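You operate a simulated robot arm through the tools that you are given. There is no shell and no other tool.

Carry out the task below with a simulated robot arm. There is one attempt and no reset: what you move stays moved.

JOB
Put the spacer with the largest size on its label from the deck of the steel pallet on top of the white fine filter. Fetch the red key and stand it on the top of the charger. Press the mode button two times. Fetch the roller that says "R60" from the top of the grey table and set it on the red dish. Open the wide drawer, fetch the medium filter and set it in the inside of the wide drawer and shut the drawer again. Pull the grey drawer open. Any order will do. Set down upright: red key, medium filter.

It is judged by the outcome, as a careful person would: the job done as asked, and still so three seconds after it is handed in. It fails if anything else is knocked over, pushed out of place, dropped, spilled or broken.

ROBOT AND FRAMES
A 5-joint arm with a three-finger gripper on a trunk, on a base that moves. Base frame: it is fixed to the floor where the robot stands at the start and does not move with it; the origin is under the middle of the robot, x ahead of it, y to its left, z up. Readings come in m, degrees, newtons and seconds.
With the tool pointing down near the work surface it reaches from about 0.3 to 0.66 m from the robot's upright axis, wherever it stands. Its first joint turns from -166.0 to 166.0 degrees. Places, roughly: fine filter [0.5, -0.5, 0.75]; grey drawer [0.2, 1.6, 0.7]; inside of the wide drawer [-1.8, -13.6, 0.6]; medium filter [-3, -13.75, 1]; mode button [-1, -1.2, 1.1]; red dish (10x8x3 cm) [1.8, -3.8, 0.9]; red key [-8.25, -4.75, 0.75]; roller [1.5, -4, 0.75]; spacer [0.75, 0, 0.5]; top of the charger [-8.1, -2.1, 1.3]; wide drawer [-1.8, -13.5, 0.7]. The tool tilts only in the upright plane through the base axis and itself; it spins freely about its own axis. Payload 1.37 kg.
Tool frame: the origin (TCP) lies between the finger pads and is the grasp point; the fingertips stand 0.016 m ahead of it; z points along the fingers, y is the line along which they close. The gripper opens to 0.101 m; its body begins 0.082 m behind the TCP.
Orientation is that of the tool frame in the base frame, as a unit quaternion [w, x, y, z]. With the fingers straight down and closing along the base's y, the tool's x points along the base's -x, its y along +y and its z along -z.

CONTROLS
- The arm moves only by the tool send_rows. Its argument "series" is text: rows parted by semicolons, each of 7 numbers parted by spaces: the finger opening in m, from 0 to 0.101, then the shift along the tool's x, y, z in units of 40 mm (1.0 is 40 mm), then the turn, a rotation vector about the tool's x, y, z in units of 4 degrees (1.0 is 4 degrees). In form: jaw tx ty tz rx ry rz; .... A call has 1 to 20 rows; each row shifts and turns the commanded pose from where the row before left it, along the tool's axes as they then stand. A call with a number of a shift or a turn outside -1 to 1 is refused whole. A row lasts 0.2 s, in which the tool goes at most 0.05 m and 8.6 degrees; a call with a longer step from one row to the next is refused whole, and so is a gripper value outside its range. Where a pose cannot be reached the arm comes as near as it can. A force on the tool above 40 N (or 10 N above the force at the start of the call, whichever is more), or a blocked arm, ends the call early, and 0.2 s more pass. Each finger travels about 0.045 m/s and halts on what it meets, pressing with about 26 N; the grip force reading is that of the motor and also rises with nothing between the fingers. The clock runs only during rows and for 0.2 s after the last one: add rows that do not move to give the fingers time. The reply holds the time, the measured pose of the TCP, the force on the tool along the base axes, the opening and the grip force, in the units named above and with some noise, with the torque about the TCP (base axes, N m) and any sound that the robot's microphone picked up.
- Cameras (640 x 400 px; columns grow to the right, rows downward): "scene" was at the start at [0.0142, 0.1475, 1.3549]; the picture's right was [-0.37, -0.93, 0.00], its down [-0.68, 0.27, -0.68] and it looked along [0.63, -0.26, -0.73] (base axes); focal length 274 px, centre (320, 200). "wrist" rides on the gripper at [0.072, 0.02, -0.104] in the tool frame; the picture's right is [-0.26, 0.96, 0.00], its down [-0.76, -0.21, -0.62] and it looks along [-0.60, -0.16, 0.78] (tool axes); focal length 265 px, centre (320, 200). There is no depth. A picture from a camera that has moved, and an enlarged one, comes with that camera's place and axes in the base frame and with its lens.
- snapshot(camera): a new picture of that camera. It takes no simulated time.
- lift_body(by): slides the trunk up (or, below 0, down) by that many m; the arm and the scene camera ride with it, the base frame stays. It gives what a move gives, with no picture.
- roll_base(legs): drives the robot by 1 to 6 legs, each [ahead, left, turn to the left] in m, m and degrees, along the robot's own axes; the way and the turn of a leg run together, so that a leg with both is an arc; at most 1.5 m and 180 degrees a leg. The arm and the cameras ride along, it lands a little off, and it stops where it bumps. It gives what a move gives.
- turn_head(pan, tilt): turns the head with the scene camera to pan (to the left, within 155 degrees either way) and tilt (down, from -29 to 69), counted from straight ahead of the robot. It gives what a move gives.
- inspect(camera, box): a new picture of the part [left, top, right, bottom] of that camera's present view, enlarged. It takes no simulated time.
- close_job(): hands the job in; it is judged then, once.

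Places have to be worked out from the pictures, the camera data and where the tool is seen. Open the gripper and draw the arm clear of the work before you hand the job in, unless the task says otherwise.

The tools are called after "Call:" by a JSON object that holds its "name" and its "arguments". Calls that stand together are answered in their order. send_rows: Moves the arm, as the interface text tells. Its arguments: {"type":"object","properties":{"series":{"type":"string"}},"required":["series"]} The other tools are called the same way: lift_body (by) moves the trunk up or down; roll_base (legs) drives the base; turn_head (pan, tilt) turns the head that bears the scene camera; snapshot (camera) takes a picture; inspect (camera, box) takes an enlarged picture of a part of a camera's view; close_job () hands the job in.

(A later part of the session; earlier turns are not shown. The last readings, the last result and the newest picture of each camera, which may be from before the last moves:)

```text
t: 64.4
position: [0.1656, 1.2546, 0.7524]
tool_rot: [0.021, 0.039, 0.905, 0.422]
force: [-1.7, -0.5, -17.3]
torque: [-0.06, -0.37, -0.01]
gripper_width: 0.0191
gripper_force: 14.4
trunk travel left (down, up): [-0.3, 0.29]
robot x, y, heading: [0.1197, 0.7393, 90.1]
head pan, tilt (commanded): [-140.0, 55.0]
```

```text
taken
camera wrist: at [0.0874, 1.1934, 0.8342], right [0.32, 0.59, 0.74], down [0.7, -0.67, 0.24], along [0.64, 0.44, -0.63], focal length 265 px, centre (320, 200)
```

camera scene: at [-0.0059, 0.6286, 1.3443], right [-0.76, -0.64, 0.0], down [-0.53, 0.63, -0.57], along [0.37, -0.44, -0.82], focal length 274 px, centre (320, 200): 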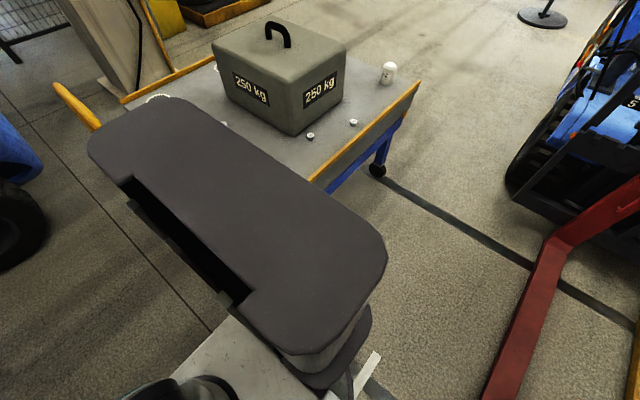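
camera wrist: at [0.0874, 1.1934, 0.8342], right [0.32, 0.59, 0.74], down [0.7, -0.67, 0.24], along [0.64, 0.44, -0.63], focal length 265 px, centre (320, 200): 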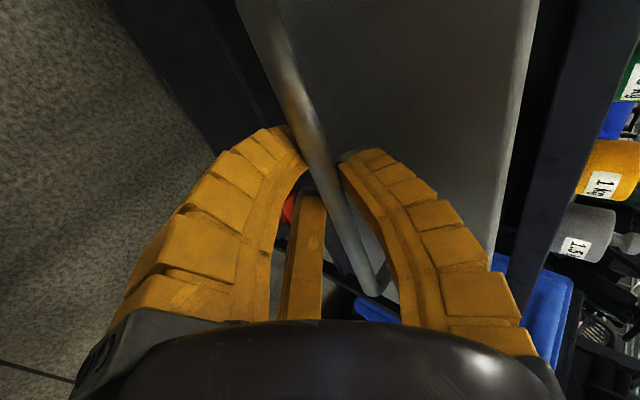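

Bar is right at the TCP (y≈1.257). Continue pulling and tilting with a firm grip.

Call:
{"name": "send_rows", "arguments": {"series": "0.0 0 0 0 0 0 0;0.0 -0.02 -0.193 -0.23 1 0 0;0.0 -0.02 -0.208 -0.216 1 0 0;0.0 -0.02 -0.223 -0.2 1 0 0;0.0 -0.02 -0.236 -0.185 1 0 0;0.0 -0.02 -0.29 -0.196 1 0 0;0.0 -0.02 -0.303 -0.175 1 0 0;0.0 -0.02 -0.315 -0.153 1 0 0;0.0 -0.02 -0.325 -0.131 1 0 0"}}

Call:
{"name": "snapshot", "arguments": {"camera": "wrist"}}

```text
t: 66.4
position: [0.1645, 1.1481, 0.7512]
tool_rot: [0.009, 0.045, 0.987, 0.152]
force: [15.0, -1.2, -21.9]
torque: [0.05, -0.78, 0.62]
gripper_width: 0.0172
gripper_force: 27.9
trunk travel left (down, up): [-0.3, 0.29]
robot x, y, heading: [0.1222, 0.7434, 90.2]
head pan, tilt (commanded): [-140.0, 55.0]
```

```text
taken
camera wrist: at [0.0909, 1.1414, 0.8563], right [0.35, 0.89, 0.29], down [0.71, -0.45, 0.53], along [0.61, 0.02, -0.79], focal length 265 px, centre (320, 200)
```

wrist: 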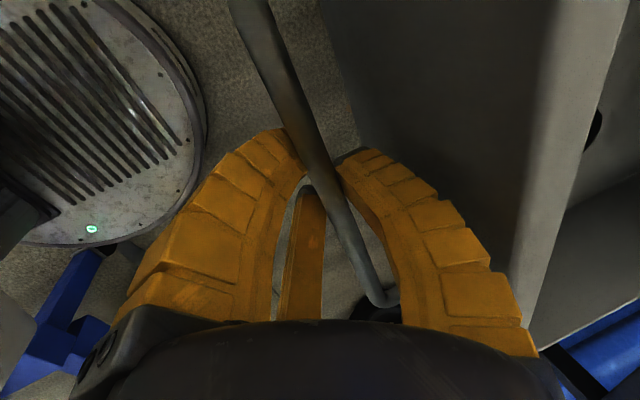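

The drawer is out ~0.24 m already. I pull up to 8 cm further, stopping if a limit is felt.

Call:
{"name": "send_rows", "arguments": {"series": "0.0 -0.02 -0.28 -0.09 1 0 0;0.0 -0.02 -0.29 -0.075 1 0 0;0.0 -0.02 -0.295 -0.05 1 0 0;0.0 -0.02 -0.3 -0.03 0 0 0;0.0 -0.02 -0.3 -0.03 0 0 0;0.0 -0.02 -0.3 -0.03 0 0 0"}}

Call:
{"name": "turn_head", "arguments": {"pan": -10, "tilt": 45}}

Call:
{"name": "snapshot", "arguments": {"camera": "scene"}}

```text
t: 67.8
position: [0.1624, 1.0774, 0.751]
tool_rot: [0.004, 0.045, 0.998, 0.05]
force: [25.0, -0.1, -27.8]
torque: [-0.03, -0.31, 0.56]
gripper_width: 0.0163
gripper_force: 28.0
trunk travel left (down, up): [-0.3, 0.29]
robot x, y, heading: [0.1241, 0.7445, 90.1]
head pan, tilt (commanded): [-140.0, 55.0]
```

```text
t: 69.9
position: [0.1634, 1.0772, 0.7513]
tool_rot: [0.004, 0.046, 0.998, 0.051]
force: [24.1, 0.3, -23.0]
torque: [-0.05, -0.32, 0.66]
gripper_width: 0.0163
gripper_force: 28.0
trunk travel left (down, up): [-0.3, 0.29]
robot x, y, heading: [0.1195, 0.7384, 90.1]
head pan, tilt (commanded): [-10.0, 45.0]
```

```text
taken
camera scene: at [-0.0361, 0.7638, 1.3579], right [0.98, -0.17, 0.0], down [-0.12, -0.7, -0.71], along [0.12, 0.7, -0.71], focal length 274 px, centre (320, 200)
```

scene: 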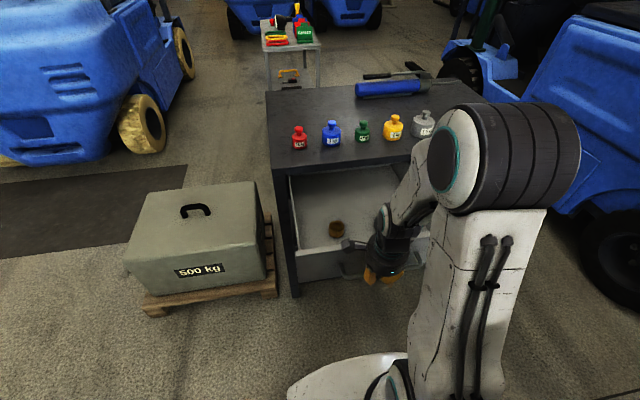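

The drawer stands open ~0.31 m. I open the jaw halfway to let go of the bar and lift straight up.

Call:
{"name": "send_rows", "arguments": {"series": "0.03 0 0 0 0 0 0;0.05 0 0 0 0 0 0;0.05 0 0 0 0 0 0;0.05 0 0 0 0 0 0;0.05 0 0.05 -0.5 0 0 0;0.05 0 0.05 -0.5 0 0 0"}}

Call:
{"name": "snapshot", "arguments": {"camera": "wrist"}}

```text
t: 71.3
position: [0.1616, 1.077, 0.7923]
tool_rot: [0.005, 0.046, 0.998, 0.051]
force: [0.4, 0.4, -0.3]
torque: [0.0, -0.02, 0.01]
gripper_width: 0.0538
gripper_force: 2.7
trunk travel left (down, up): [-0.3, 0.29]
robot x, y, heading: [0.1204, 0.7395, 90.0]
head pan, tilt (commanded): [-10.0, 45.0]
```

```text
taken
camera wrist: at [0.0905, 1.0908, 0.8982], right [0.35, 0.93, 0.1], down [0.73, -0.34, 0.6], along [0.59, -0.14, -0.79], focal length 265 px, centre (320, 200)
```

wrist: 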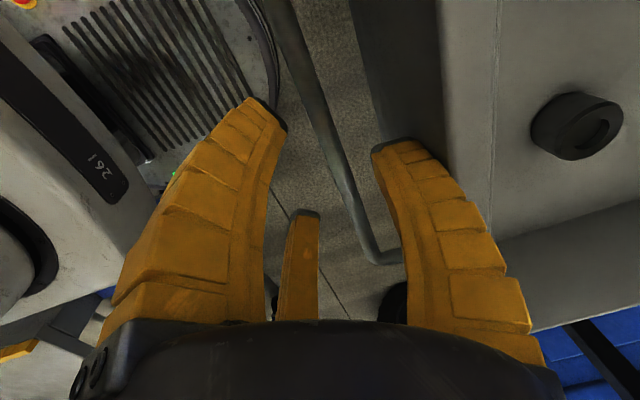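

Released cleanly. Raise straight up to clear the drawer.

Call:
{"name": "send_rows", "arguments": {"series": "0.05 0 0.1 -0.98 0 0 0;0.05 0 0.1 -0.98 0 0 0;0.05 0 0.1 -0.98 0 0 0;0.05 0 0.1 -0.98 0 0 0;0.101 0 0.1 -0.98 0 0 0;0.101 0 0.1 -0.98 0 0 0;0.101 0 0 0 1 0 0;0.101 0 0 0 0.5 0 0"}}

Call:
{"name": "snapshot", "arguments": {"camera": "scene"}}

```text
t: 73.1
position: [0.1603, 1.0767, 1.0295]
tool_rot: [0.0, 0.045, 0.999, -0.001]
force: [0.2, 0.3, -0.6]
torque: [-0.03, -0.02, 0.02]
gripper_width: 0.1007
gripper_force: 0.0
trunk travel left (down, up): [-0.3, 0.29]
robot x, y, heading: [0.125, 0.7395, 90.0]
head pan, tilt (commanded): [-10.0, 45.0]
```

```text
taken
camera scene: at [-0.0387, 0.7627, 1.3576], right [0.98, -0.17, 0.0], down [-0.12, -0.7, -0.71], along [0.12, 0.7, -0.71], focal length 274 px, centre (320, 200)
```

scene: 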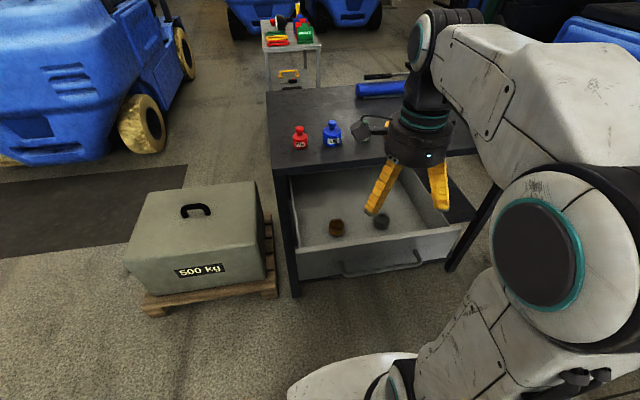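

The grey drawer is open. Now I drive left, turn back to face the pallet, and go to where both spacer and filter are within reach.

Call:
{"name": "roll_base", "arguments": {"legs": [[0, 0.15, 0], [0, 0, -90]]}}

Call:
{"name": "roll_base", "arguments": {"legs": [[0, -1.0, 0]]}}

Call:
{"name": "turn_head", "arguments": {"pan": -15, "tilt": 50}}

Call:
{"name": "snapshot", "arguments": {"camera": "scene"}}

Call:
{"name": "snapshot", "arguments": {"camera": "wrist"}}

```text
t: 78.3
position: [0.3082, 0.7007, 1.031]
tool_rot: [-0.001, 0.741, 0.671, 0.0]
force: [-0.6, 0.3, 0.6]
torque: [-0.02, -0.01, 0.02]
gripper_width: 0.1009
gripper_force: 0.1
trunk travel left (down, up): [-0.3, 0.29]
robot x, y, heading: [-0.0296, 0.7411, -0.4]
head pan, tilt (commanded): [-10.0, 45.0]
```

```text
t: 83.5
position: [0.2998, -0.2926, 1.0292]
tool_rot: [-0.001, 0.743, 0.669, -0.001]
force: [0.3, -0.2, -0.6]
torque: [0.02, 0.03, 0.01]
gripper_width: 0.1004
gripper_force: 0.0
trunk travel left (down, up): [-0.3, 0.29]
robot x, y, heading: [-0.0384, -0.2544, -0.6]
head pan, tilt (commanded): [-10.0, 45.0]
```

```text
t: 84.2
position: [0.2987, -0.2923, 1.0286]
tool_rot: [0.0, 0.744, 0.669, 0.0]
force: [0.5, -0.8, 0.4]
torque: [0.01, 0.03, -0.03]
gripper_width: 0.1004
gripper_force: 0.0
trunk travel left (down, up): [-0.3, 0.29]
robot x, y, heading: [-0.0305, -0.2501, -0.7]
head pan, tilt (commanded): [-15.0, 50.0]
```

```text
taken
camera scene: at [-0.0196, -0.0931, 1.3507], right [-0.27, -0.96, 0.0], down [-0.74, 0.21, -0.64], along [0.62, -0.17, -0.77], focal length 274 px, centre (320, 200)
```

scene: 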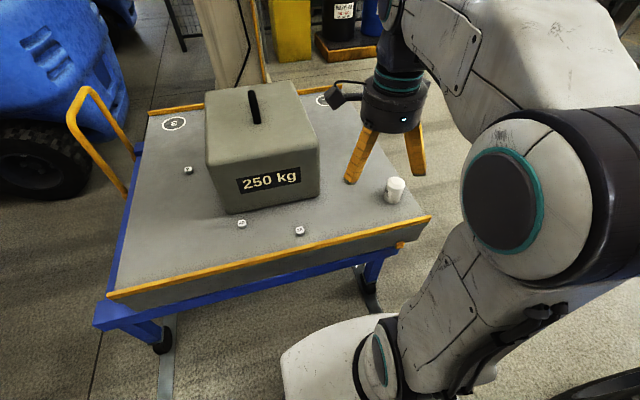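

```text
taken
camera wrist: at [0.327, -0.2241, 1.1335], right [0.93, -0.36, 0.0], down [-0.28, -0.73, 0.62], along [-0.23, -0.58, -0.78], focal length 265 px, centre (320, 200)
```

wrist: 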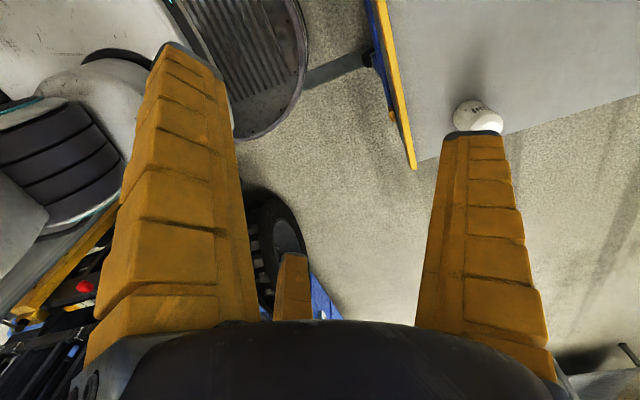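

I'm near the pallet at [-0.03,-0.25]. I'll raise the trunk and spin the tool so the wrist camera looks forward, then reach over to peek behind the weight.

Call:
{"name": "roll_base", "arguments": {"legs": [[0.07, 0, 0.6]]}}

Call:
{"name": "lift_body", "arguments": {"by": 0.28}}

Call:
{"name": "send_rows", "arguments": {"series": "0.101 0 0 -0.3 0 0 -1;0.101 0 0 -0.3 0 0 -1;0.101 0 0 -0.3 0 0 -1;0.101 0 0 -0.3 0 0 -1;0.101 0 0 0 0 0 -1;0.101 0 0 0 0 0 -1;0.101 0 0 0 0 0 -1;0.101 0 0 0 0 0 -1;0.101 0 0 0 0 0 -1;0.101 0 0 0 0 0 -1;0.101 0 0 0 0 0 -1;0.101 0 0 0 0 0 -1;0.101 0 0 0 0 0 -1;0.101 0 0 0 0 0 -1;0.101 0 0 0 0 0 -1;0.101 0 0 0 0 0 -1;0.101 0 0 0 0 0 -1;0.101 0 0 0 0 0 -1;0.101 0 0 0 0 0 -1;0.101 0 0 0 0 0 -1"}}

Call:
{"name": "send_rows", "arguments": {"series": "0.101 0 0 0 0 0 -1;0.101 0 0 0 0 0 -1;0.101 0 0 0 0 0 -1;0.101 0 0 0 0 0 -0.8;0.101 -1 0.2 0 0 0 0;0.101 -1 0.2 0 0 0 0;0.101 -1 0.2 0 0 0 0;0.101 -1 0.2 0 0 0 0;0.101 -1 0.2 0 0 0 0;0.101 -1 0.2 0 0 0 0"}}

Call:
{"name": "snapshot", "arguments": {"camera": "wrist"}}

Call:
{"name": "snapshot", "arguments": {"camera": "scene"}}

```text
t: 85.2
position: [0.3691, -0.2892, 1.0287]
tool_rot: [0.0, 0.739, 0.674, 0.0]
force: [0.4, 0.1, 0.2]
torque: [0.04, 0.03, 0.03]
gripper_width: 0.1006
gripper_force: 0.0
trunk travel left (down, up): [-0.3, 0.29]
robot x, y, heading: [0.034, -0.2507, 0.2]
head pan, tilt (commanded): [-15.0, 50.0]
```

```text
t: 88.0
position: [0.3695, -0.2895, 1.3091]
tool_rot: [-0.001, 0.739, 0.674, -0.001]
force: [0.2, -0.5, -0.8]
torque: [-0.03, -0.04, 0.03]
gripper_width: 0.1006
gripper_force: 0.1
trunk travel left (down, up): [-0.58, 0.01]
robot x, y, heading: [0.0316, -0.2494, -0.2]
head pan, tilt (commanded): [-15.0, 50.0]
```

```text
t: 92.2
position: [0.3685, -0.29, 1.3568]
tool_rot: [0.0, 0.133, 0.991, 0.0]
force: [0.3, 0.2, 0.0]
torque: [0.0, -0.03, 0.03]
gripper_width: 0.1006
gripper_force: 0.1
trunk travel left (down, up): [-0.58, 0.01]
robot x, y, heading: [0.0347, -0.2502, -0.1]
head pan, tilt (commanded): [-15.0, 50.0]
```

```text
t: 94.4
position: [0.5685, -0.2434, 1.3158]
tool_rot: [0.0, 0.001, 1.0, 0.0]
force: [0.4, -0.2, 0.4]
torque: [0.0, 0.04, 0.02]
gripper_width: 0.1005
gripper_force: 0.0
out of reach, approached as far as the arm can: row 9, 10
trunk travel left (down, up): [-0.58, 0.01]
robot x, y, heading: [0.033, -0.2512, 0.2]
head pan, tilt (commanded): [-15.0, 50.0]
```

```text
taken
camera wrist: at [0.4975, -0.2235, 1.4211], right [0.27, 0.96, 0.0], down [0.76, -0.21, 0.62], along [0.6, -0.17, -0.79], focal length 265 px, centre (320, 200)
```

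wrist: 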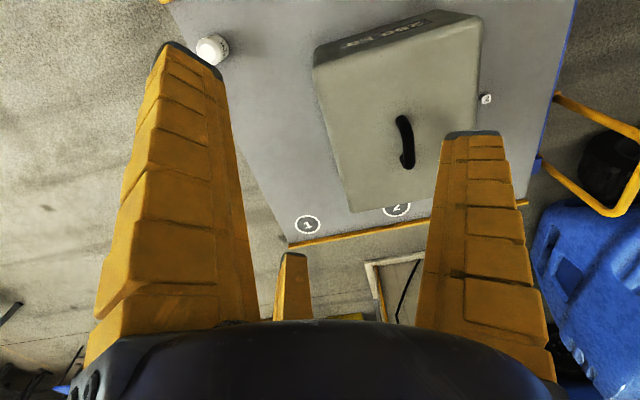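

```text
taken
camera scene: at [0.0491, -0.0932, 1.6307], right [-0.26, -0.97, 0.0], down [-0.74, 0.2, -0.64], along [0.62, -0.17, -0.77], focal length 274 px, centre (320, 200)
```

scene: 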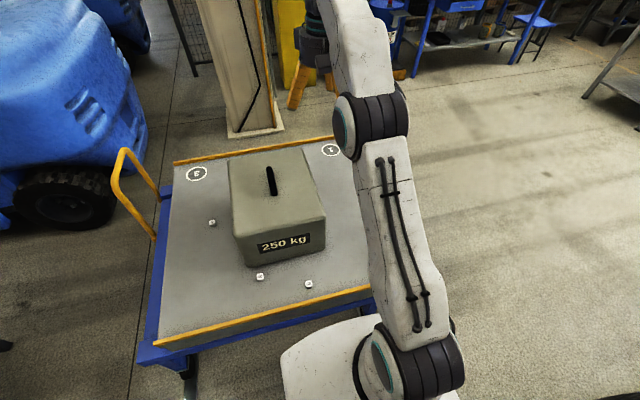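

Pads 1 and 2 are visible behind the weight and no extra spacer so far, but a thin strip right behind it is still hidden. I spin the tool 180° so the camera can look forward from above with the tool tilted and reach further.

Call:
{"name": "send_rows", "arguments": {"series": "0.101 0.2 0 0 0 0 1;0.101 0 0 0 0 0 1;0.101 0 0 0 0 0 1;0.101 0 0 0 0 0 1;0.101 0 0 0 0 0 1;0.101 0 0 0 0 0 1;0.101 0 0 0 0 0 1;0.101 0 0 0 0 0 1;0.101 0 0 0 0 0 1;0.101 0 0 0 0 0 1;0.101 0 0 0 0 0 1;0.101 0 0 0 0 0 1;0.101 0 0 0 0 0 1;0.101 0 0 0 0 0 1;0.101 0 0 0 0 0 1;0.101 0 0 0 0 0 1;0.101 0 0 0 0 0 1;0.101 0 0 0 0 0 1;0.101 0 0 0 0 0 1;0.101 0 0 0 0 0 1"}}

Call:
{"name": "send_rows", "arguments": {"series": "0.101 0 0 0 0 0 1;0.101 0 0 0 0 0 1;0.101 0 0 0 0 0 1;0.101 0 0 0 0 0 1;0.101 0 0 0 0 0 1;0.101 0 0 0 0 0 1;0.101 0 0 0 0 0 1;0.101 0 0 0 0 0 1;0.101 0 0 0 0 0 1;0.101 0 0 0 0 0 1;0.101 0 0 0 0 0 1;0.101 0 0 0 0 0 1;0.101 0 0 0 0 0 1;0.101 0 0 0 0 0 1;0.101 0 0 0 0 0 1;0.101 0 0 0 0 0 1;0.101 0 0 0 0 0 1;0.101 0 0 0 0 0 1;0.101 0 0 0 0 0 1;0.101 0 0 0 0 0 1"}}

Call:
{"name": "send_rows", "arguments": {"series": "0.101 0 0 0 0 0 1;0.101 0 0 0 0 0 1;0.101 0 0 0 0 0 1;0.101 0 0 0 0 0 1;0.101 0 0 0 0 0 1;0.101 0 0 0 0 1 0;0.101 0 0 0 0 1 0;0.101 0 0 0 0 1 0;0.101 0.3 0 0 0 1 0;0.101 0.3 0 0 0 1 0;0.101 0.3 0 0 0 1 0;0.101 0.5 0 0 0 1 0;0.101 0.5 0 0 0 1 0;0.101 0.5 0 0 0 1 0;0.101 0.5 0 0 0 1 0;0.101 0.5 0 0 0 1 0;0.101 0.5 0 0 0 1 0"}}

Call:
{"name": "snapshot", "arguments": {"camera": "wrist"}}

```text
t: 98.6
position: [0.5603, -0.2424, 1.3175]
tool_rot: [-0.001, 0.644, 0.765, 0.0]
force: [-0.1, 0.4, -0.7]
torque: [0.01, 0.03, 0.02]
gripper_width: 0.1005
gripper_force: 0.1
trunk travel left (down, up): [-0.58, 0.01]
robot x, y, heading: [0.0325, -0.2465, -0.0]
head pan, tilt (commanded): [-15.0, 50.0]
```

```text
t: 102.8
position: [0.5588, -0.2414, 1.3172]
tool_rot: [0.0, 0.985, 0.172, -0.001]
force: [0.3, -0.1, 0.0]
torque: [-0.05, -0.01, 0.03]
gripper_width: 0.1004
gripper_force: 0.0
trunk travel left (down, up): [-0.58, 0.01]
robot x, y, heading: [0.0358, -0.2517, -0.0]
head pan, tilt (commanded): [-15.0, 50.0]
```

```text
t: 106.4
position: [0.689, -0.3048, 1.3924]
tool_rot: [0.046, 0.915, 0.018, 0.401]
force: [-0.6, 0.1, 0.7]
torque: [0.01, 0.0, -0.04]
gripper_width: 0.1009
gripper_force: 0.0
out of reach, approached as far as the arm can: row 3, 4, 5, 6, 11
trunk travel left (down, up): [-0.58, 0.01]
robot x, y, heading: [0.0332, -0.2505, 0.2]
head pan, tilt (commanded): [-15.0, 50.0]
```

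```text
taken
camera wrist: at [0.6617, -0.3139, 1.5179], right [-0.18, -0.98, -0.1], down [-0.97, 0.19, -0.16], along [0.17, 0.07, -0.98], focal length 265 px, centre (320, 200)
```

wrist: 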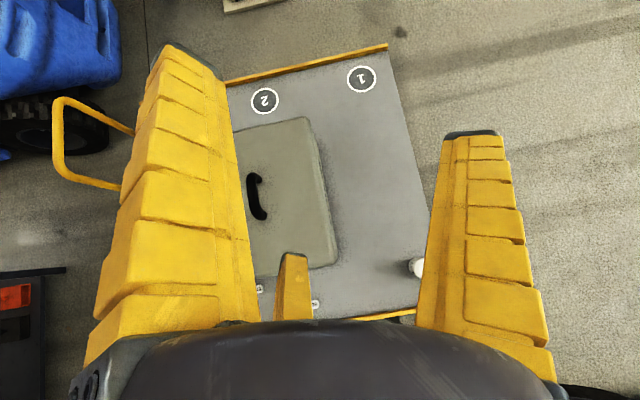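

From above, the deck behind the weight around pad 2 is clear. One more push forward to see the last strip just behind the weight.

Call:
{"name": "send_rows", "arguments": {"series": "0.101 0.45 0 0.5 0 1 0;0.101 0.42 0 0.53 0 1 0;0.101 0.38 0 0.56 0 1 0;0.101 0.34 0 0.6 0 1 0;0.101 0.3 0 0.62 0 0.5 0"}}

Call:
{"name": "snapshot", "arguments": {"camera": "wrist"}}

```text
t: 107.6
position: [0.8289, -0.2961, 1.3886]
tool_rot: [0.051, 0.841, 0.03, 0.537]
force: [0.2, 0.3, -0.4]
torque: [0.01, -0.01, 0.01]
gripper_width: 0.1009
gripper_force: 0.1
out of reach, approached as far as the arm can: row 1, 3, 4
trunk travel left (down, up): [-0.58, 0.01]
robot x, y, heading: [0.0325, -0.2487, 0.1]
head pan, tilt (commanded): [-15.0, 50.0]
```

```text
taken
camera wrist: at [0.7645, -0.3032, 1.4992], right [-0.12, -0.99, -0.12], down [-0.88, 0.16, -0.45], along [0.46, 0.06, -0.89], focal length 265 px, centre (320, 200)
```

wrist: 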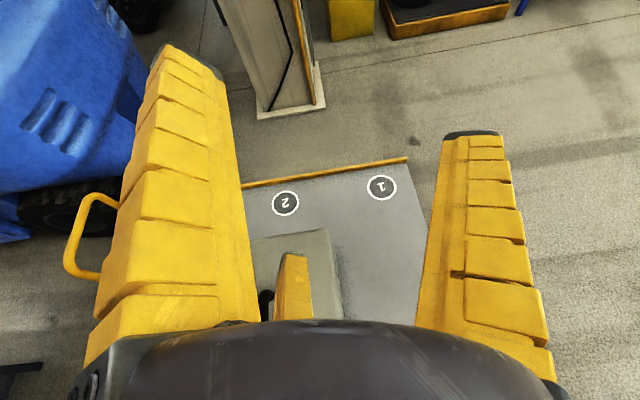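

The deck behind the weight is clear, so spacer 40 is the largest. I tilt the tool back to vertical while retreating, then lower the trunk.

Call:
{"name": "send_rows", "arguments": {"series": "0.101 -0.26 0 -0.56 0 -1 0;0.101 -0.3 0 -0.55 0 -1 0;0.101 -0.34 0 -0.52 0 -1 0;0.101 -0.38 0 -0.5 0 -1 0;0.101 -0.41 0 -0.47 0 -1 0;0.101 -0.44 0 -0.44 0 -1 0;0.101 -0.47 0 -0.41 0 -1 0;0.101 -0.5 0 -0.38 0 -1 0;0.101 -0.52 0 -0.34 0 -1 0;0.101 -0.55 0 -0.3 0 -1 0;0.101 -0.56 0 -0.26 0 -1 0;0.101 -0.58 0 -0.22 0 -1 0;0.101 0 0 0.3 0 -1 0;0.101 0 0 0.3 0 -1 0;0.101 0 0 0.3 0 -1 0;0.101 0 0 0.3 0 -1 0;0.101 0 0 0.3 0 -0.35 0"}}

Call:
{"name": "lift_body", "arguments": {"by": -0.28}}

```text
t: 111.2
position: [0.523, -0.3812, 1.3302]
tool_rot: [0.003, 1.0, 0.002, 0.012]
force: [-0.3, 0.7, -1.3]
torque: [-0.01, 0.06, 0.01]
gripper_width: 0.1005
gripper_force: 0.0
out of reach, approached as far as the arm can: row 5, 6, 7, 8, 9, 10, 11, 12, 13, 14
trunk travel left (down, up): [-0.58, 0.01]
robot x, y, heading: [0.0325, -0.2537, 0.2]
head pan, tilt (commanded): [-15.0, 50.0]
```

```text
t: 114.0
position: [0.5223, -0.3807, 1.0509]
tool_rot: [0.004, 1.0, 0.003, 0.013]
force: [0.0, 0.0, 0.1]
torque: [-0.01, 0.02, -0.01]
gripper_width: 0.1006
gripper_force: 0.0
trunk travel left (down, up): [-0.3, 0.29]
robot x, y, heading: [0.0311, -0.2522, -0.5]
head pan, tilt (commanded): [-15.0, 50.0]
```

Tool is vertical at [0.522,-0.381,1.051]. I move left over the spacer area and spin 90° so a finger gap faces the weight and the camera stays away from it.

Call:
{"name": "send_rows", "arguments": {"series": "0.101 0 -0.95 0 0 0 0;0.101 0 -0.95 0 0 0 0;0.101 0 -0.95 0 0 0 0;0.101 0 -0.95 0 0 0 0;0.101 0 -0.95 0 0 0 0;0.101 0 -0.95 0 0 0 0;0.101 0 -0.95 0 0 0 0;0.101 0 -0.95 0 0 0 0;0.101 0 -0.95 0 0 0 0;0.101 0 0 0 0 0 1;0.101 0 0 0 0 0 1;0.101 0 0 0 0 0 1;0.101 0 0 0 0 0 1;0.101 0 0 0 0 0 1;0.101 0 0 0 0 0 1;0.101 0 0 0 0 0 1;0.101 0 0 0 0 0 1;0.101 0 0 0 0 0 1;0.101 0 0 0 0 0 1;0.101 0 0 0 0 0 1"}}

Call:
{"name": "send_rows", "arguments": {"series": "0.06 0 0 0 0 0 1;0.06 0 0 0 0 0 1;0.06 0 0 0 0 0 1;0.06 0 0 0 0 0 1;0.06 0 0 0 0 0 1;0.06 0 0 0 0 0 1;0.06 0 0 0 0 0 1;0.06 0 0 0 0 0 1;0.06 0 0 0 0 0 1;0.06 0 0 0 0 0 1;0.06 0 0 0 0 0 1;0.06 0 0 0 0 0 0.5"}}

Call:
{"name": "snapshot", "arguments": {"camera": "wrist"}}

Call:
{"name": "turn_head", "arguments": {"pan": -5, "tilt": 55}}

Call:
{"name": "snapshot", "arguments": {"camera": "scene"}}

```text
t: 118.2
position: [0.3589, -0.577, 1.0495]
tool_rot: [0.006, 0.93, -0.367, 0.01]
force: [-0.8, -0.6, -0.6]
torque: [0.01, 0.03, -0.01]
gripper_width: 0.1005
gripper_force: 0.1
out of reach, approached as far as the arm can: row 3, 4, 5, 6, 7, 8, 9, 10, 11, 12, 13, 14, 15, 16, 17, 18, 19, 20
trunk travel left (down, up): [-0.3, 0.29]
robot x, y, heading: [0.0359, -0.253, 0.0]
head pan, tilt (commanded): [-15.0, 50.0]
```

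```text
t: 120.8
position: [0.0748, -0.6681, 1.0488]
tool_rot: [0.006, 0.738, -0.675, 0.005]
force: [-0.6, 0.6, 0.1]
torque: [0.02, -0.06, -0.01]
gripper_width: 0.0634
gripper_force: 2.8
out of reach, approached as far as the arm can: row 1, 2, 3, 4, 5, 6, 7, 8, 9, 10, 11, 12
trunk travel left (down, up): [-0.3, 0.29]
robot x, y, heading: [0.0283, -0.2508, -0.4]
head pan, tilt (commanded): [-15.0, 50.0]
```

```text
taken
camera wrist: at [0.0626, -0.7412, 1.1543], right [-0.98, 0.18, 0.0], down [0.14, 0.78, 0.61], along [0.11, 0.6, -0.79], focal length 265 px, centre (320, 200)
```

wrist: 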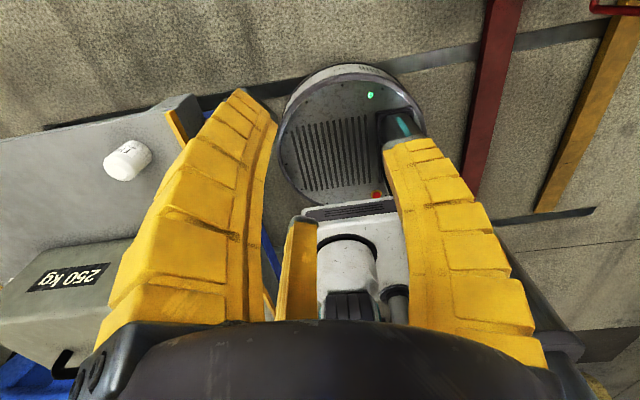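

```text
t: 121.5
position: [0.0758, -0.6674, 1.049]
tool_rot: [0.006, 0.739, -0.673, 0.005]
force: [-0.8, -0.9, -0.4]
torque: [0.0, 0.0, -0.01]
gripper_width: 0.0635
gripper_force: 2.4
trunk travel left (down, up): [-0.3, 0.29]
robot x, y, heading: [0.0323, -0.2514, -0.0]
head pan, tilt (commanded): [-5.0, 55.0]
```

```text
taken
camera scene: at [0.0451, -0.0799, 1.3442], right [-0.09, -1.0, 0.0], down [-0.82, 0.07, -0.57], along [0.57, -0.05, -0.82], focal length 274 px, centre (320, 200)
```

scene: 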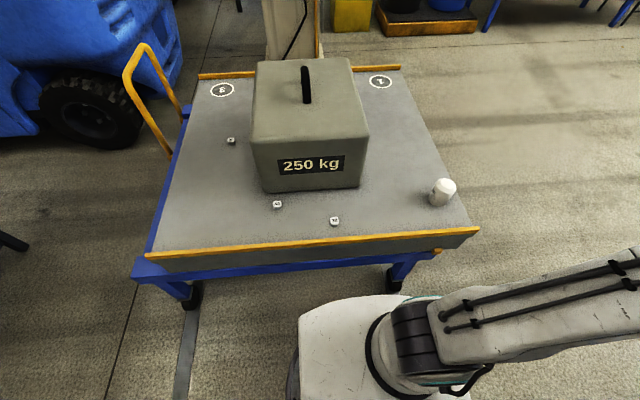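

The roll joint ran into its limit and swung the arm to the right; nothing was touched. The scene camera now has a clear view, so I'll measure the spacer and filter positions before unwinding.

Call:
{"name": "inspect", "arguments": {"camera": "scene", "box": [240, 150, 360, 240]}}

Call:
{"name": "inspect", "arguments": {"camera": "scene", "box": [380, 150, 500, 240]}}

```text
4.44 times, centred on (300, 195) of scene
camera zoom: at [0.0451, -0.0799, 1.3442], right [-0.09, -1.0, 0.0], down [-0.82, 0.07, -0.57], along [0.57, -0.05, -0.82], focal length 1216 px, centre (409, 222)
```

zoom: 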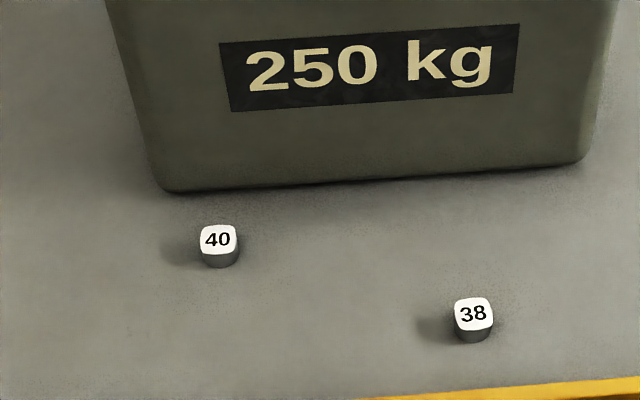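

```text
4.44 times, centred on (440, 195) of scene
camera zoom: at [0.0451, -0.0799, 1.3442], right [-0.09, -1.0, 0.0], down [-0.82, 0.07, -0.57], along [0.57, -0.05, -0.82], focal length 1216 px, centre (-213, 222)
```

zoom: 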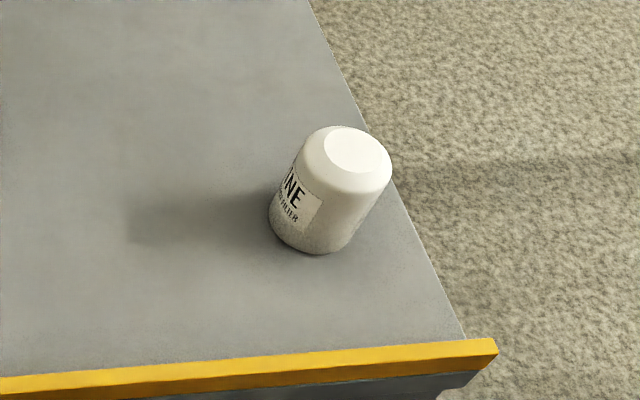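

Triangulation gives spacer 40 top at [0.555, 0.016, 0.608] (≈26 mm wide, 18 mm tall) and the filter at [0.541,-0.523] with top z≈0.672. Now I unwind the tool's roll the other way.

Call:
{"name": "send_rows", "arguments": {"series": "0.06 0 0 0 0 0 -1;0.06 0 0 0 0 0 -1;0.06 0 0 0 0 0 -1;0.06 0 0 0 0 0 -1;0.06 0 0 0 0 0 -1;0.06 0 0 0 0 0 -1;0.06 0 0 0 0 0 -1;0.06 0 0 0 0 0 -1;0.06 0 0 0 0 0 -1;0.06 0 0 0 0 0 -1;0.06 0 0 0 0 0 -1;0.06 0 0 0 0 0 -1;0.06 0 0 0 0 0 -1;0.06 0 0 0 0 0 -1;0.06 0 0 0 0 0 -1;0.06 0 0 0 0 0 -1;0.06 0 0 0 0 0 -1;0.06 0 0 0 0 0 -1;0.06 0 0 0 0 0 -1;0.06 0 0 0 0 0 -1"}}

Call:
{"name": "send_rows", "arguments": {"series": "0.06 0 0 0 0 0 -1;0.06 0 0 0 0 0 -1;0.06 0 0 0 0 0 -1;0.06 0 0 0 0 0 -1;0.06 0 0 0 0 0 -1;0.06 0 0 0 0 0 -1;0.06 0 0 0 0 0 -1;0.06 0 0 0 0 0 -1;0.06 0 0 0 0 0 -1;0.06 0 0 0 0 0 -1;0.06 0 0 0 0 0 -1;0.06 0 0 0 0 0 -1;0.06 0 0 0 0 0 -1;0.06 0 0 0 0 0 -1;0.06 0 0 0 0 0 -1;0.06 0 0 0 0 0 -1;0.06 0 0 0 0 0 -1;0.06 0 0 0 0 0 -1;0.06 0 0 0 0 0 -1;0.06 0 0 0 0 0 -1"}}

Call:
{"name": "send_rows", "arguments": {"series": "0.06 0 0 0 0 0 -1;0.06 0 0 0 0 0 -1;0.06 0 0 0 0 0 -1;0.06 0 0 0 0 0 -1;0.06 0 0 0 0 0 -1;0.06 0 0 0 0 0 -1;0.06 0 0 0 0 0 -1;0.06 0 0 0 0 0 -1;0.06 0 0 0 0 0 -1;0.06 0 0 0 0 0 -1;0.06 0 0 0 0 0 -1;0.06 0 0 0 0 0 -1;0.06 0 0 0 0 0 -1;0.06 0 0 0 0 0 -1;0.06 0 0 0 0 0 -1;0.06 0 0 0 0 0 -1;0.06 0 0 0 0 0 -1;0.06 0 0 0 0 0 -1;0.06 0 0 0 0 0 -0.6"}}

```text
t: 125.7
position: [0.0757, -0.6684, 1.0489]
tool_rot: [0.008, 0.999, -0.044, 0.0]
force: [0.6, 0.2, 0.0]
torque: [0.0, -0.02, 0.01]
gripper_width: 0.0631
gripper_force: 3.0
trunk travel left (down, up): [-0.3, 0.29]
robot x, y, heading: [0.0323, -0.2534, -0.2]
head pan, tilt (commanded): [-5.0, 55.0]
```

```text
t: 129.9
position: [0.0772, -0.6688, 1.0487]
tool_rot: [0.006, 0.793, 0.609, -0.005]
force: [0.4, 0.0, 1.0]
torque: [-0.01, 0.04, 0.01]
gripper_width: 0.0635
gripper_force: 2.9
trunk travel left (down, up): [-0.3, 0.29]
robot x, y, heading: [0.0349, -0.2522, -0.4]
head pan, tilt (commanded): [-5.0, 55.0]
```

```text
t: 133.9
position: [0.0751, -0.6691, 1.0494]
tool_rot: [0.001, 0.263, 0.965, -0.007]
force: [0.2, 0.3, -0.4]
torque: [-0.05, 0.0, 0.01]
gripper_width: 0.0634
gripper_force: 2.9
trunk travel left (down, up): [-0.3, 0.29]
robot x, y, heading: [0.0339, -0.25, -0.0]
head pan, tilt (commanded): [-5.0, 55.0]
```

Unwound: tool x now points at azimuth 150°. I swing the arm around toward the spacer via [0.40,-0.50] to [0.50,-0.05].

Call:
{"name": "send_rows", "arguments": {"series": "0.06 -0.486 0.777 0 0 0 0;0.06 -0.486 0.777 0 0 0 0;0.06 -0.486 0.777 0 0 0 0;0.06 -0.486 0.777 0 0 0 0;0.06 -0.486 0.777 0 0 0 0;0.06 -0.486 0.777 0 0 0 0;0.06 -0.486 0.777 0 0 0 0;0.06 -0.486 0.777 0 0 0 0;0.06 -0.486 0.777 0 0 0 0;0.06 -0.486 0.777 0 0 0 0"}}

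Call:
{"name": "send_rows", "arguments": {"series": "0.06 0.297 0.914 0 0 0 0;0.06 0.297 0.914 0 0 0 0;0.06 0.297 0.914 0 0 0 0;0.06 0.297 0.914 0 0 0 0;0.06 0.297 0.914 0 0 0 0;0.06 0.297 0.914 0 0 0 0;0.06 0.297 0.914 0 0 0 0;0.06 0.297 0.914 0 0 0 0;0.06 0.297 0.914 0 0 0 0;0.06 0.297 0.914 0 0 0 0;0.06 0.297 0.914 0 0 0 0;0.06 0.297 0.914 0 0 0 0"}}

Call:
{"name": "snapshot", "arguments": {"camera": "wrist"}}

```text
t: 136.1
position: [0.4011, -0.4996, 1.0471]
tool_rot: [0.007, 0.265, 0.964, -0.004]
force: [0.0, -0.2, 0.0]
torque: [0.02, -0.01, 0.03]
gripper_width: 0.0634
gripper_force: 2.4
trunk travel left (down, up): [-0.3, 0.29]
robot x, y, heading: [0.0332, -0.2499, 0.0]
head pan, tilt (commanded): [-5.0, 55.0]
```

```text
t: 138.7
position: [0.5021, -0.0468, 1.0416]
tool_rot: [-0.002, 0.265, 0.964, -0.001]
force: [0.1, -0.5, -0.5]
torque: [-0.03, 0.02, -0.02]
gripper_width: 0.0636
gripper_force: 2.1
trunk travel left (down, up): [-0.3, 0.29]
robot x, y, heading: [0.0353, -0.2511, -0.1]
head pan, tilt (commanded): [-5.0, 55.0]
```

```text
taken
camera wrist: at [0.4518, 0.005, 1.146], right [0.72, 0.69, 0.0], down [0.55, -0.56, 0.62], along [0.43, -0.45, -0.78], focal length 265 px, centre (320, 200)
```

wrist: 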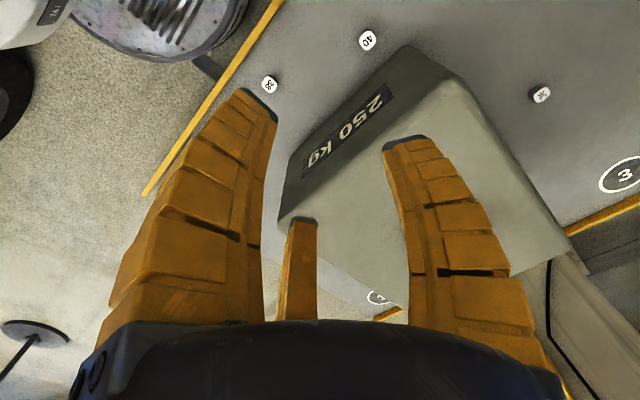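

The wrist view agrees: spacer 40 at about [0.557,0.016]. I go over it and descend to z≈0.72, then re-check.

Call:
{"name": "send_rows", "arguments": {"series": "0.06 -0.119 0.68 0 0 0 0;0.06 -0.119 0.68 0 0 0 0;0.06 -0.119 0.68 0 0 0 0;0.06 0 0 1 0 0 0;0.06 0 0 1 0 0 0;0.06 0 0 1 0 0 0;0.06 0 0 1 0 0 0;0.06 0 0 1 0 0 0;0.06 0 0 1 0 0 0;0.06 0 0 1 0 0 0;0.06 0 0 1 0 0 0"}}

Call:
{"name": "snapshot", "arguments": {"camera": "wrist"}}

Call:
{"name": "snapshot", "arguments": {"camera": "scene"}}

```text
t: 141.1
position: [0.5248, -0.0115, 0.6931]
tool_rot: [0.0, 0.265, 0.964, -0.001]
force: [0.0, 0.3, -0.8]
torque: [0.02, 0.02, -0.01]
gripper_width: 0.0635
gripper_force: 2.2
out of reach, approached as far as the arm can: row 1, 2, 3
trunk travel left (down, up): [-0.3, 0.29]
robot x, y, heading: [0.0338, -0.2522, -0.1]
head pan, tilt (commanded): [-5.0, 55.0]
```

```text
taken
camera wrist: at [0.4728, 0.0407, 0.7972], right [0.72, 0.69, 0.0], down [0.55, -0.56, 0.62], along [0.43, -0.45, -0.78], focal length 265 px, centre (320, 200)
```

wrist: 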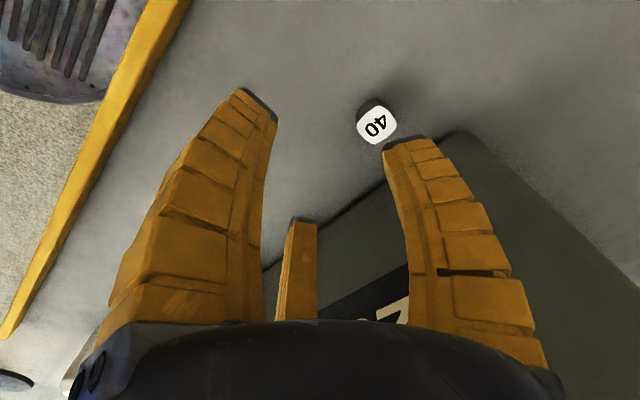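

```text
taken
camera scene: at [0.0452, -0.0797, 1.3442], right [-0.09, -1.0, 0.0], down [-0.82, 0.07, -0.57], along [0.57, -0.05, -0.82], focal length 274 px, centre (320, 200)
```

scene: 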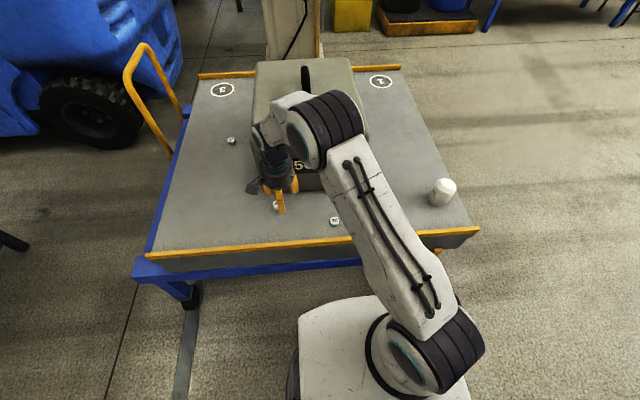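

Spacer is at [0.557,0.015] from this closer view; TCP stopped at [0.525,-0.012,0.693]. I shift laterally and check.

Call:
{"name": "send_rows", "arguments": {"series": "0.06 -0.175 0.49 0 0 0 0;0.06 -0.175 0.49 0 0 0 0;0.06 0 0 0.5 0 0 0;0.06 0 0 0.5 0 0 0"}}

Call:
{"name": "snapshot", "arguments": {"camera": "wrist"}}

```text
t: 141.7
position: [0.5426, 0.0058, 0.693]
tool_rot: [-0.007, 0.265, 0.964, -0.008]
force: [-13.5, -4.1, 4.4]
torque: [0.56, -2.12, -0.06]
gripper_width: 0.0633
gripper_force: 2.5
trunk travel left (down, up): [-0.3, 0.29]
robot x, y, heading: [0.0326, -0.2478, -0.2]
head pan, tilt (commanded): [-5.0, 55.0]
stopped in row 2: the force on the tool passed its limit at 51 N (the readings are from after the stop); the commanded pose is now the measured one
```

```text
taken
camera wrist: at [0.4927, 0.0601, 0.7975], right [0.72, 0.69, -0.02], down [0.56, -0.56, 0.62], along [0.41, -0.46, -0.79], focal length 265 px, centre (320, 200)
```

wrist: 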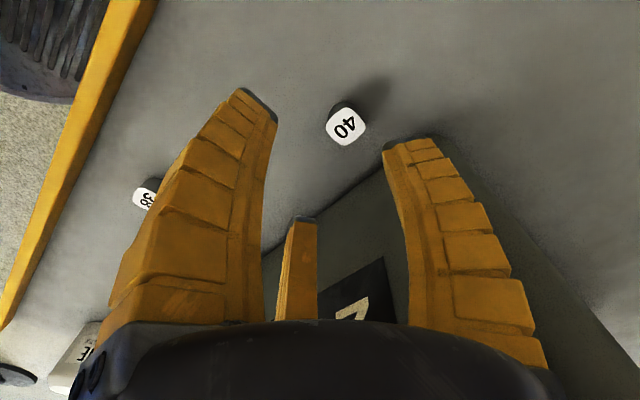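

The upper wrist touched the weight's top edge (51 N stop, weight unmoved at 250 kg). I back off, tilt the tool 14° so the wrist leans away from the weight, and narrow the jaw.

Call:
{"name": "send_rows", "arguments": {"series": "0.05 0.225 -0.6 0 0 0 0;0.045 0 0 0 -0.845 -0.534 0;0.045 0 0 0 -0.845 -0.534 0;0.045 0 0 0 -0.845 -0.534 0;0.045 0 0 0 -0.423 -0.267 0"}}

Call:
{"name": "send_rows", "arguments": {"series": "0.045 -0.095 0.235 0.062 0 0 0;0.045 -0.095 0.235 0.062 0 0 0;0.045 -0.095 0.235 0.062 0 0 0;0.045 -0.095 0.235 0.062 0 0 0"}}

Call:
{"name": "snapshot", "arguments": {"camera": "wrist"}}

```text
t: 142.9
position: [0.5247, -0.0099, 0.6921]
tool_rot: [0.079, 0.264, 0.958, 0.078]
force: [0.0, 0.4, -0.4]
torque: [-0.05, -0.02, 0.0]
gripper_width: 0.0492
gripper_force: 3.0
trunk travel left (down, up): [-0.3, 0.29]
robot x, y, heading: [0.0315, -0.2497, -0.1]
head pan, tilt (commanded): [-5.0, 55.0]
```

```text
t: 143.9
position: [0.5597, 0.0136, 0.6902]
tool_rot: [0.079, 0.264, 0.958, 0.078]
force: [-0.6, 0.4, 0.2]
torque: [0.02, -0.01, 0.02]
gripper_width: 0.0488
gripper_force: 3.1
trunk travel left (down, up): [-0.3, 0.29]
robot x, y, heading: [0.0343, -0.2552, 0.2]
head pan, tilt (commanded): [-5.0, 55.0]
```

```text
taken
camera wrist: at [0.4878, 0.0555, 0.7886], right [0.7, 0.68, 0.21], down [0.42, -0.64, 0.65], along [0.58, -0.36, -0.73], focal length 265 px, centre (320, 200)
```

wrist: 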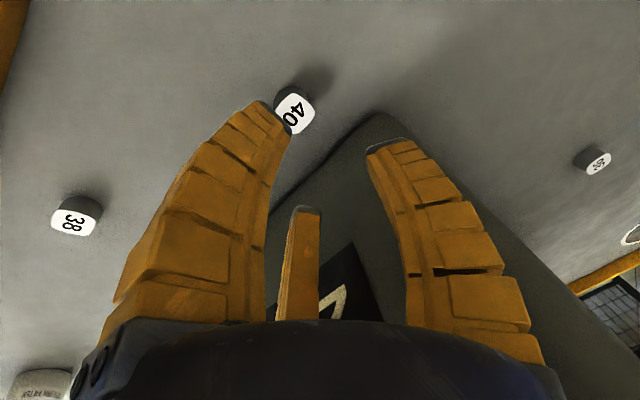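

Position matches ([0.558,0.016] vs TCP [0.560,0.014]). Descend toward z≈0.628 and look once more.

Call:
{"name": "send_rows", "arguments": {"series": "0.045 0.06 -0.078 0.367 0 0 0;0.045 0.06 -0.078 0.367 0 0 0;0.045 0.06 -0.078 0.367 0 0 0;0.045 0.06 -0.078 0.367 0 0 0"}}

Call:
{"name": "snapshot", "arguments": {"camera": "wrist"}}

Call:
{"name": "inspect", "arguments": {"camera": "scene", "box": [220, 120, 360, 240]}}

```text
t: 144.9
position: [0.5561, 0.013, 0.6305]
tool_rot: [0.079, 0.263, 0.958, 0.079]
force: [0.1, -0.4, -0.3]
torque: [-0.02, -0.01, 0.03]
gripper_width: 0.0491
gripper_force: 2.4
trunk travel left (down, up): [-0.3, 0.29]
robot x, y, heading: [0.0335, -0.253, 0.0]
head pan, tilt (commanded): [-5.0, 55.0]
```

```text
taken
camera wrist: at [0.4847, 0.0552, 0.7279], right [0.7, 0.68, 0.21], down [0.42, -0.64, 0.65], along [0.58, -0.36, -0.73], focal length 265 px, centre (320, 200)
```

wrist: 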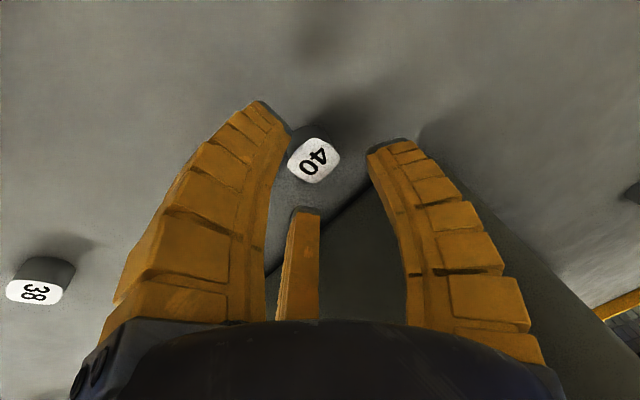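

```text
3.33 times, centred on (290, 180) of scene
camera zoom: at [0.045, -0.0798, 1.3442], right [-0.09, -1.0, 0.0], down [-0.82, 0.07, -0.57], along [0.57, -0.05, -0.82], focal length 912 px, centre (420, 267)
```

zoom: 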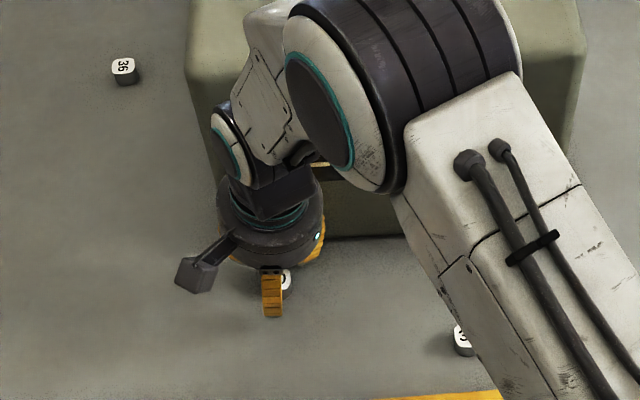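

The spacer is centered under the TCP. I descend the last 1.6 cm and close the fingers.

Call:
{"name": "send_rows", "arguments": {"series": "0.045 0.033 -0.03 0.2 0 0 0;0.045 0.033 -0.03 0.2 0 0 0;0.045 0 0 0 0 0 0"}}

Call:
{"name": "send_rows", "arguments": {"series": "0.03 0 0 0 0 0 0;0.02 0 0 0 0 0 0;0.0 0 0 0 0 0 0;0.0 0 0 0 0 0 0;0.0 0 0 0 0 0 0;0.0 0 0 0 0 0 0"}}

Call:
{"name": "snapshot", "arguments": {"camera": "wrist"}}

```text
t: 145.7
position: [0.5567, 0.014, 0.6136]
tool_rot: [0.078, 0.264, 0.958, 0.079]
force: [0.4, -0.7, -0.3]
torque: [-0.03, -0.03, 0.01]
gripper_width: 0.049
gripper_force: 3.0
trunk travel left (down, up): [-0.3, 0.29]
robot x, y, heading: [0.0332, -0.2546, 0.0]
head pan, tilt (commanded): [-5.0, 55.0]
```

```text
t: 147.1
position: [0.5562, 0.0164, 0.6138]
tool_rot: [0.079, 0.264, 0.958, 0.079]
force: [-0.2, 0.5, 1.9]
torque: [0.03, -0.01, -0.01]
gripper_width: 0.0059
gripper_force: 26.3
trunk travel left (down, up): [-0.3, 0.29]
robot x, y, heading: [0.0319, -0.2491, 0.0]
head pan, tilt (commanded): [-5.0, 55.0]
```

```text
taken
camera wrist: at [0.4851, 0.0559, 0.7116], right [0.7, 0.68, 0.21], down [0.42, -0.64, 0.65], along [0.58, -0.36, -0.73], focal length 265 px, centre (320, 200)
```

wrist: 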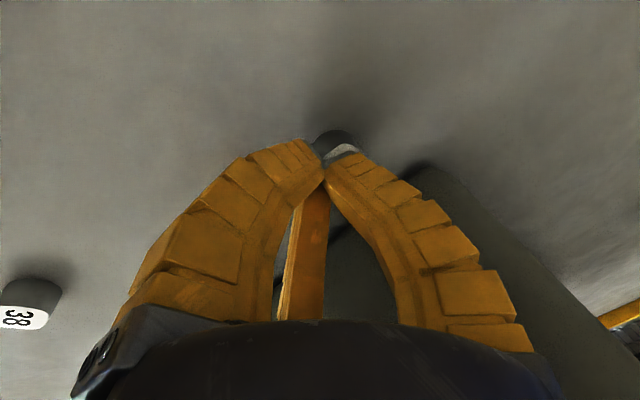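

The fingers closed to 6 mm: they slid over the spacer, which seems to have been nudged slightly. I raise a bit, open and look.

Call:
{"name": "send_rows", "arguments": {"series": "0.0 0.2 -0.25 -0.5 0 0 0;0.05 0.0 0.0 -0.5 0 0 0;0.05 0 0 0 0 0 0;0.05 0 0 0 0 0 0;0.05 0 0 0 0 0 0"}}

Call:
{"name": "snapshot", "arguments": {"camera": "wrist"}}

Call:
{"name": "inspect", "arguments": {"camera": "scene", "box": [220, 140, 340, 240]}}

```text
t: 148.3
position: [0.5377, 0.007, 0.6505]
tool_rot: [0.078, 0.264, 0.958, 0.08]
force: [-0.9, -1.0, -0.6]
torque: [0.0, 0.04, 0.01]
gripper_width: 0.054
gripper_force: 2.9
trunk travel left (down, up): [-0.3, 0.29]
robot x, y, heading: [0.0329, -0.2521, -0.2]
head pan, tilt (commanded): [-5.0, 55.0]
```

```text
taken
camera wrist: at [0.4666, 0.0479, 0.7481], right [0.7, 0.68, 0.21], down [0.42, -0.64, 0.65], along [0.58, -0.36, -0.73], focal length 265 px, centre (320, 200)
```

wrist: 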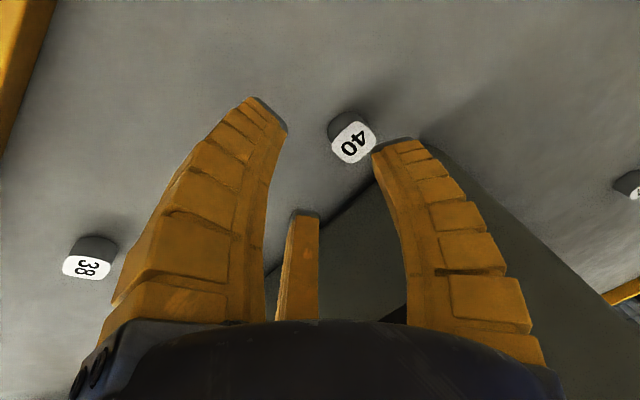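

```text
4.00 times, centred on (280, 190) of scene
camera zoom: at [0.045, -0.0798, 1.3442], right [-0.09, -1.0, 0.0], down [-0.82, 0.07, -0.57], along [0.57, -0.05, -0.82], focal length 1095 px, centre (480, 240)
```

zoom: 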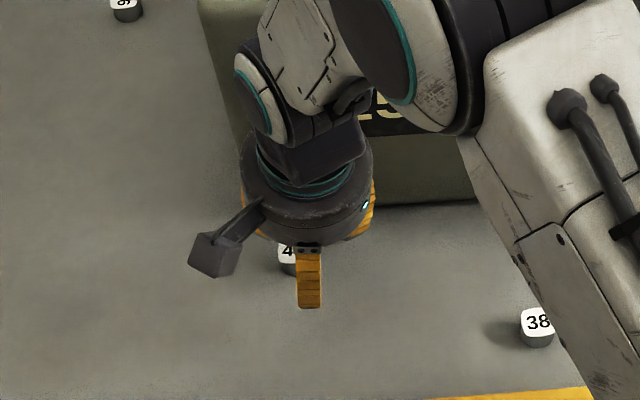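

The spacer shifted ~1 cm to about [0.561,0.025]. The fingertips evidently rise as they curl, so I need to know how low they can go: I'll feel for the deck beside the spacer with a narrowed jaw.

Call:
{"name": "send_rows", "arguments": {"series": "0.033 0.22 -0.34 -0.1 0 0 0;0.033 0.22 -0.34 -0.1 0 0 0;0.033 0.032 -0.051 0.243 0 0 0;0.033 0.032 -0.051 0.243 0 0 0;0.033 0.032 -0.051 0.243 0 0 0;0.033 0.032 -0.051 0.243 0 0 0;0.033 0 0 0 0 0 0"}}

Call:
{"name": "send_rows", "arguments": {"series": "0.033 0.016 -0.025 0.122 0 0 0;0.033 0 0 0 0 0 0"}}

```text
t: 149.9
position: [0.5083, -0.0115, 0.6098]
tool_rot: [0.079, 0.263, 0.958, 0.079]
force: [0.1, 0.2, 0.2]
torque: [0.01, 0.0, 0.01]
gripper_width: 0.0377
gripper_force: 3.5
out of reach, approached as far as the arm can: row 2
trunk travel left (down, up): [-0.3, 0.29]
robot x, y, heading: [0.0345, -0.248, -0.2]
head pan, tilt (commanded): [-5.0, 55.0]
```

```text
t: 150.5
position: [0.5088, -0.012, 0.6053]
tool_rot: [0.079, 0.263, 0.958, 0.079]
force: [0.1, 0.1, 1.2]
torque: [0.01, -0.02, -0.01]
gripper_width: 0.0378
gripper_force: 3.3
trunk travel left (down, up): [-0.3, 0.29]
robot x, y, heading: [0.0312, -0.25, -0.2]
head pan, tilt (commanded): [-5.0, 55.0]
```

No contact yet at z=0.605; continue in small steps.

Call:
{"name": "send_rows", "arguments": {"series": "0.033 0.01 -0.015 0.073 0 0 0;0.033 0 0 0 0 0 0"}}

Call:
{"name": "send_rows", "arguments": {"series": "0.033 0.01 -0.015 0.073 0 0 0;0.033 0 0 0 0 0 0"}}

Call:
{"name": "send_rows", "arguments": {"series": "0.033 0.01 -0.015 0.073 0 0 0;0.033 0 0 0 0 0 0"}}

```text
t: 151.1
position: [0.5082, -0.0123, 0.6039]
tool_rot: [0.079, 0.264, 0.958, 0.08]
force: [-4.4, -1.3, 14.2]
torque: [0.03, 0.43, 0.13]
gripper_width: 0.0385
gripper_force: 3.2
trunk travel left (down, up): [-0.3, 0.29]
robot x, y, heading: [0.0298, -0.2515, 0.1]
head pan, tilt (commanded): [-5.0, 55.0]
```

```text
t: 151.7
position: [0.5086, -0.0109, 0.6019]
tool_rot: [0.081, 0.264, 0.958, 0.08]
force: [-4.9, 1.4, 25.2]
torque: [-0.04, 0.88, 0.06]
gripper_width: 0.0383
gripper_force: 3.2
trunk travel left (down, up): [-0.3, 0.29]
robot x, y, heading: [0.0303, -0.2507, -0.1]
head pan, tilt (commanded): [-5.0, 55.0]
```

```text
t: 152.3
position: [0.5076, -0.0117, 0.5998]
tool_rot: [0.08, 0.264, 0.958, 0.08]
force: [-5.7, 2.6, 37.0]
torque: [-0.15, 1.06, -0.17]
gripper_width: 0.0382
gripper_force: 3.1
trunk travel left (down, up): [-0.3, 0.29]
robot x, y, heading: [0.0316, -0.2509, -0.2]
head pan, tilt (commanded): [-5.0, 55.0]
```

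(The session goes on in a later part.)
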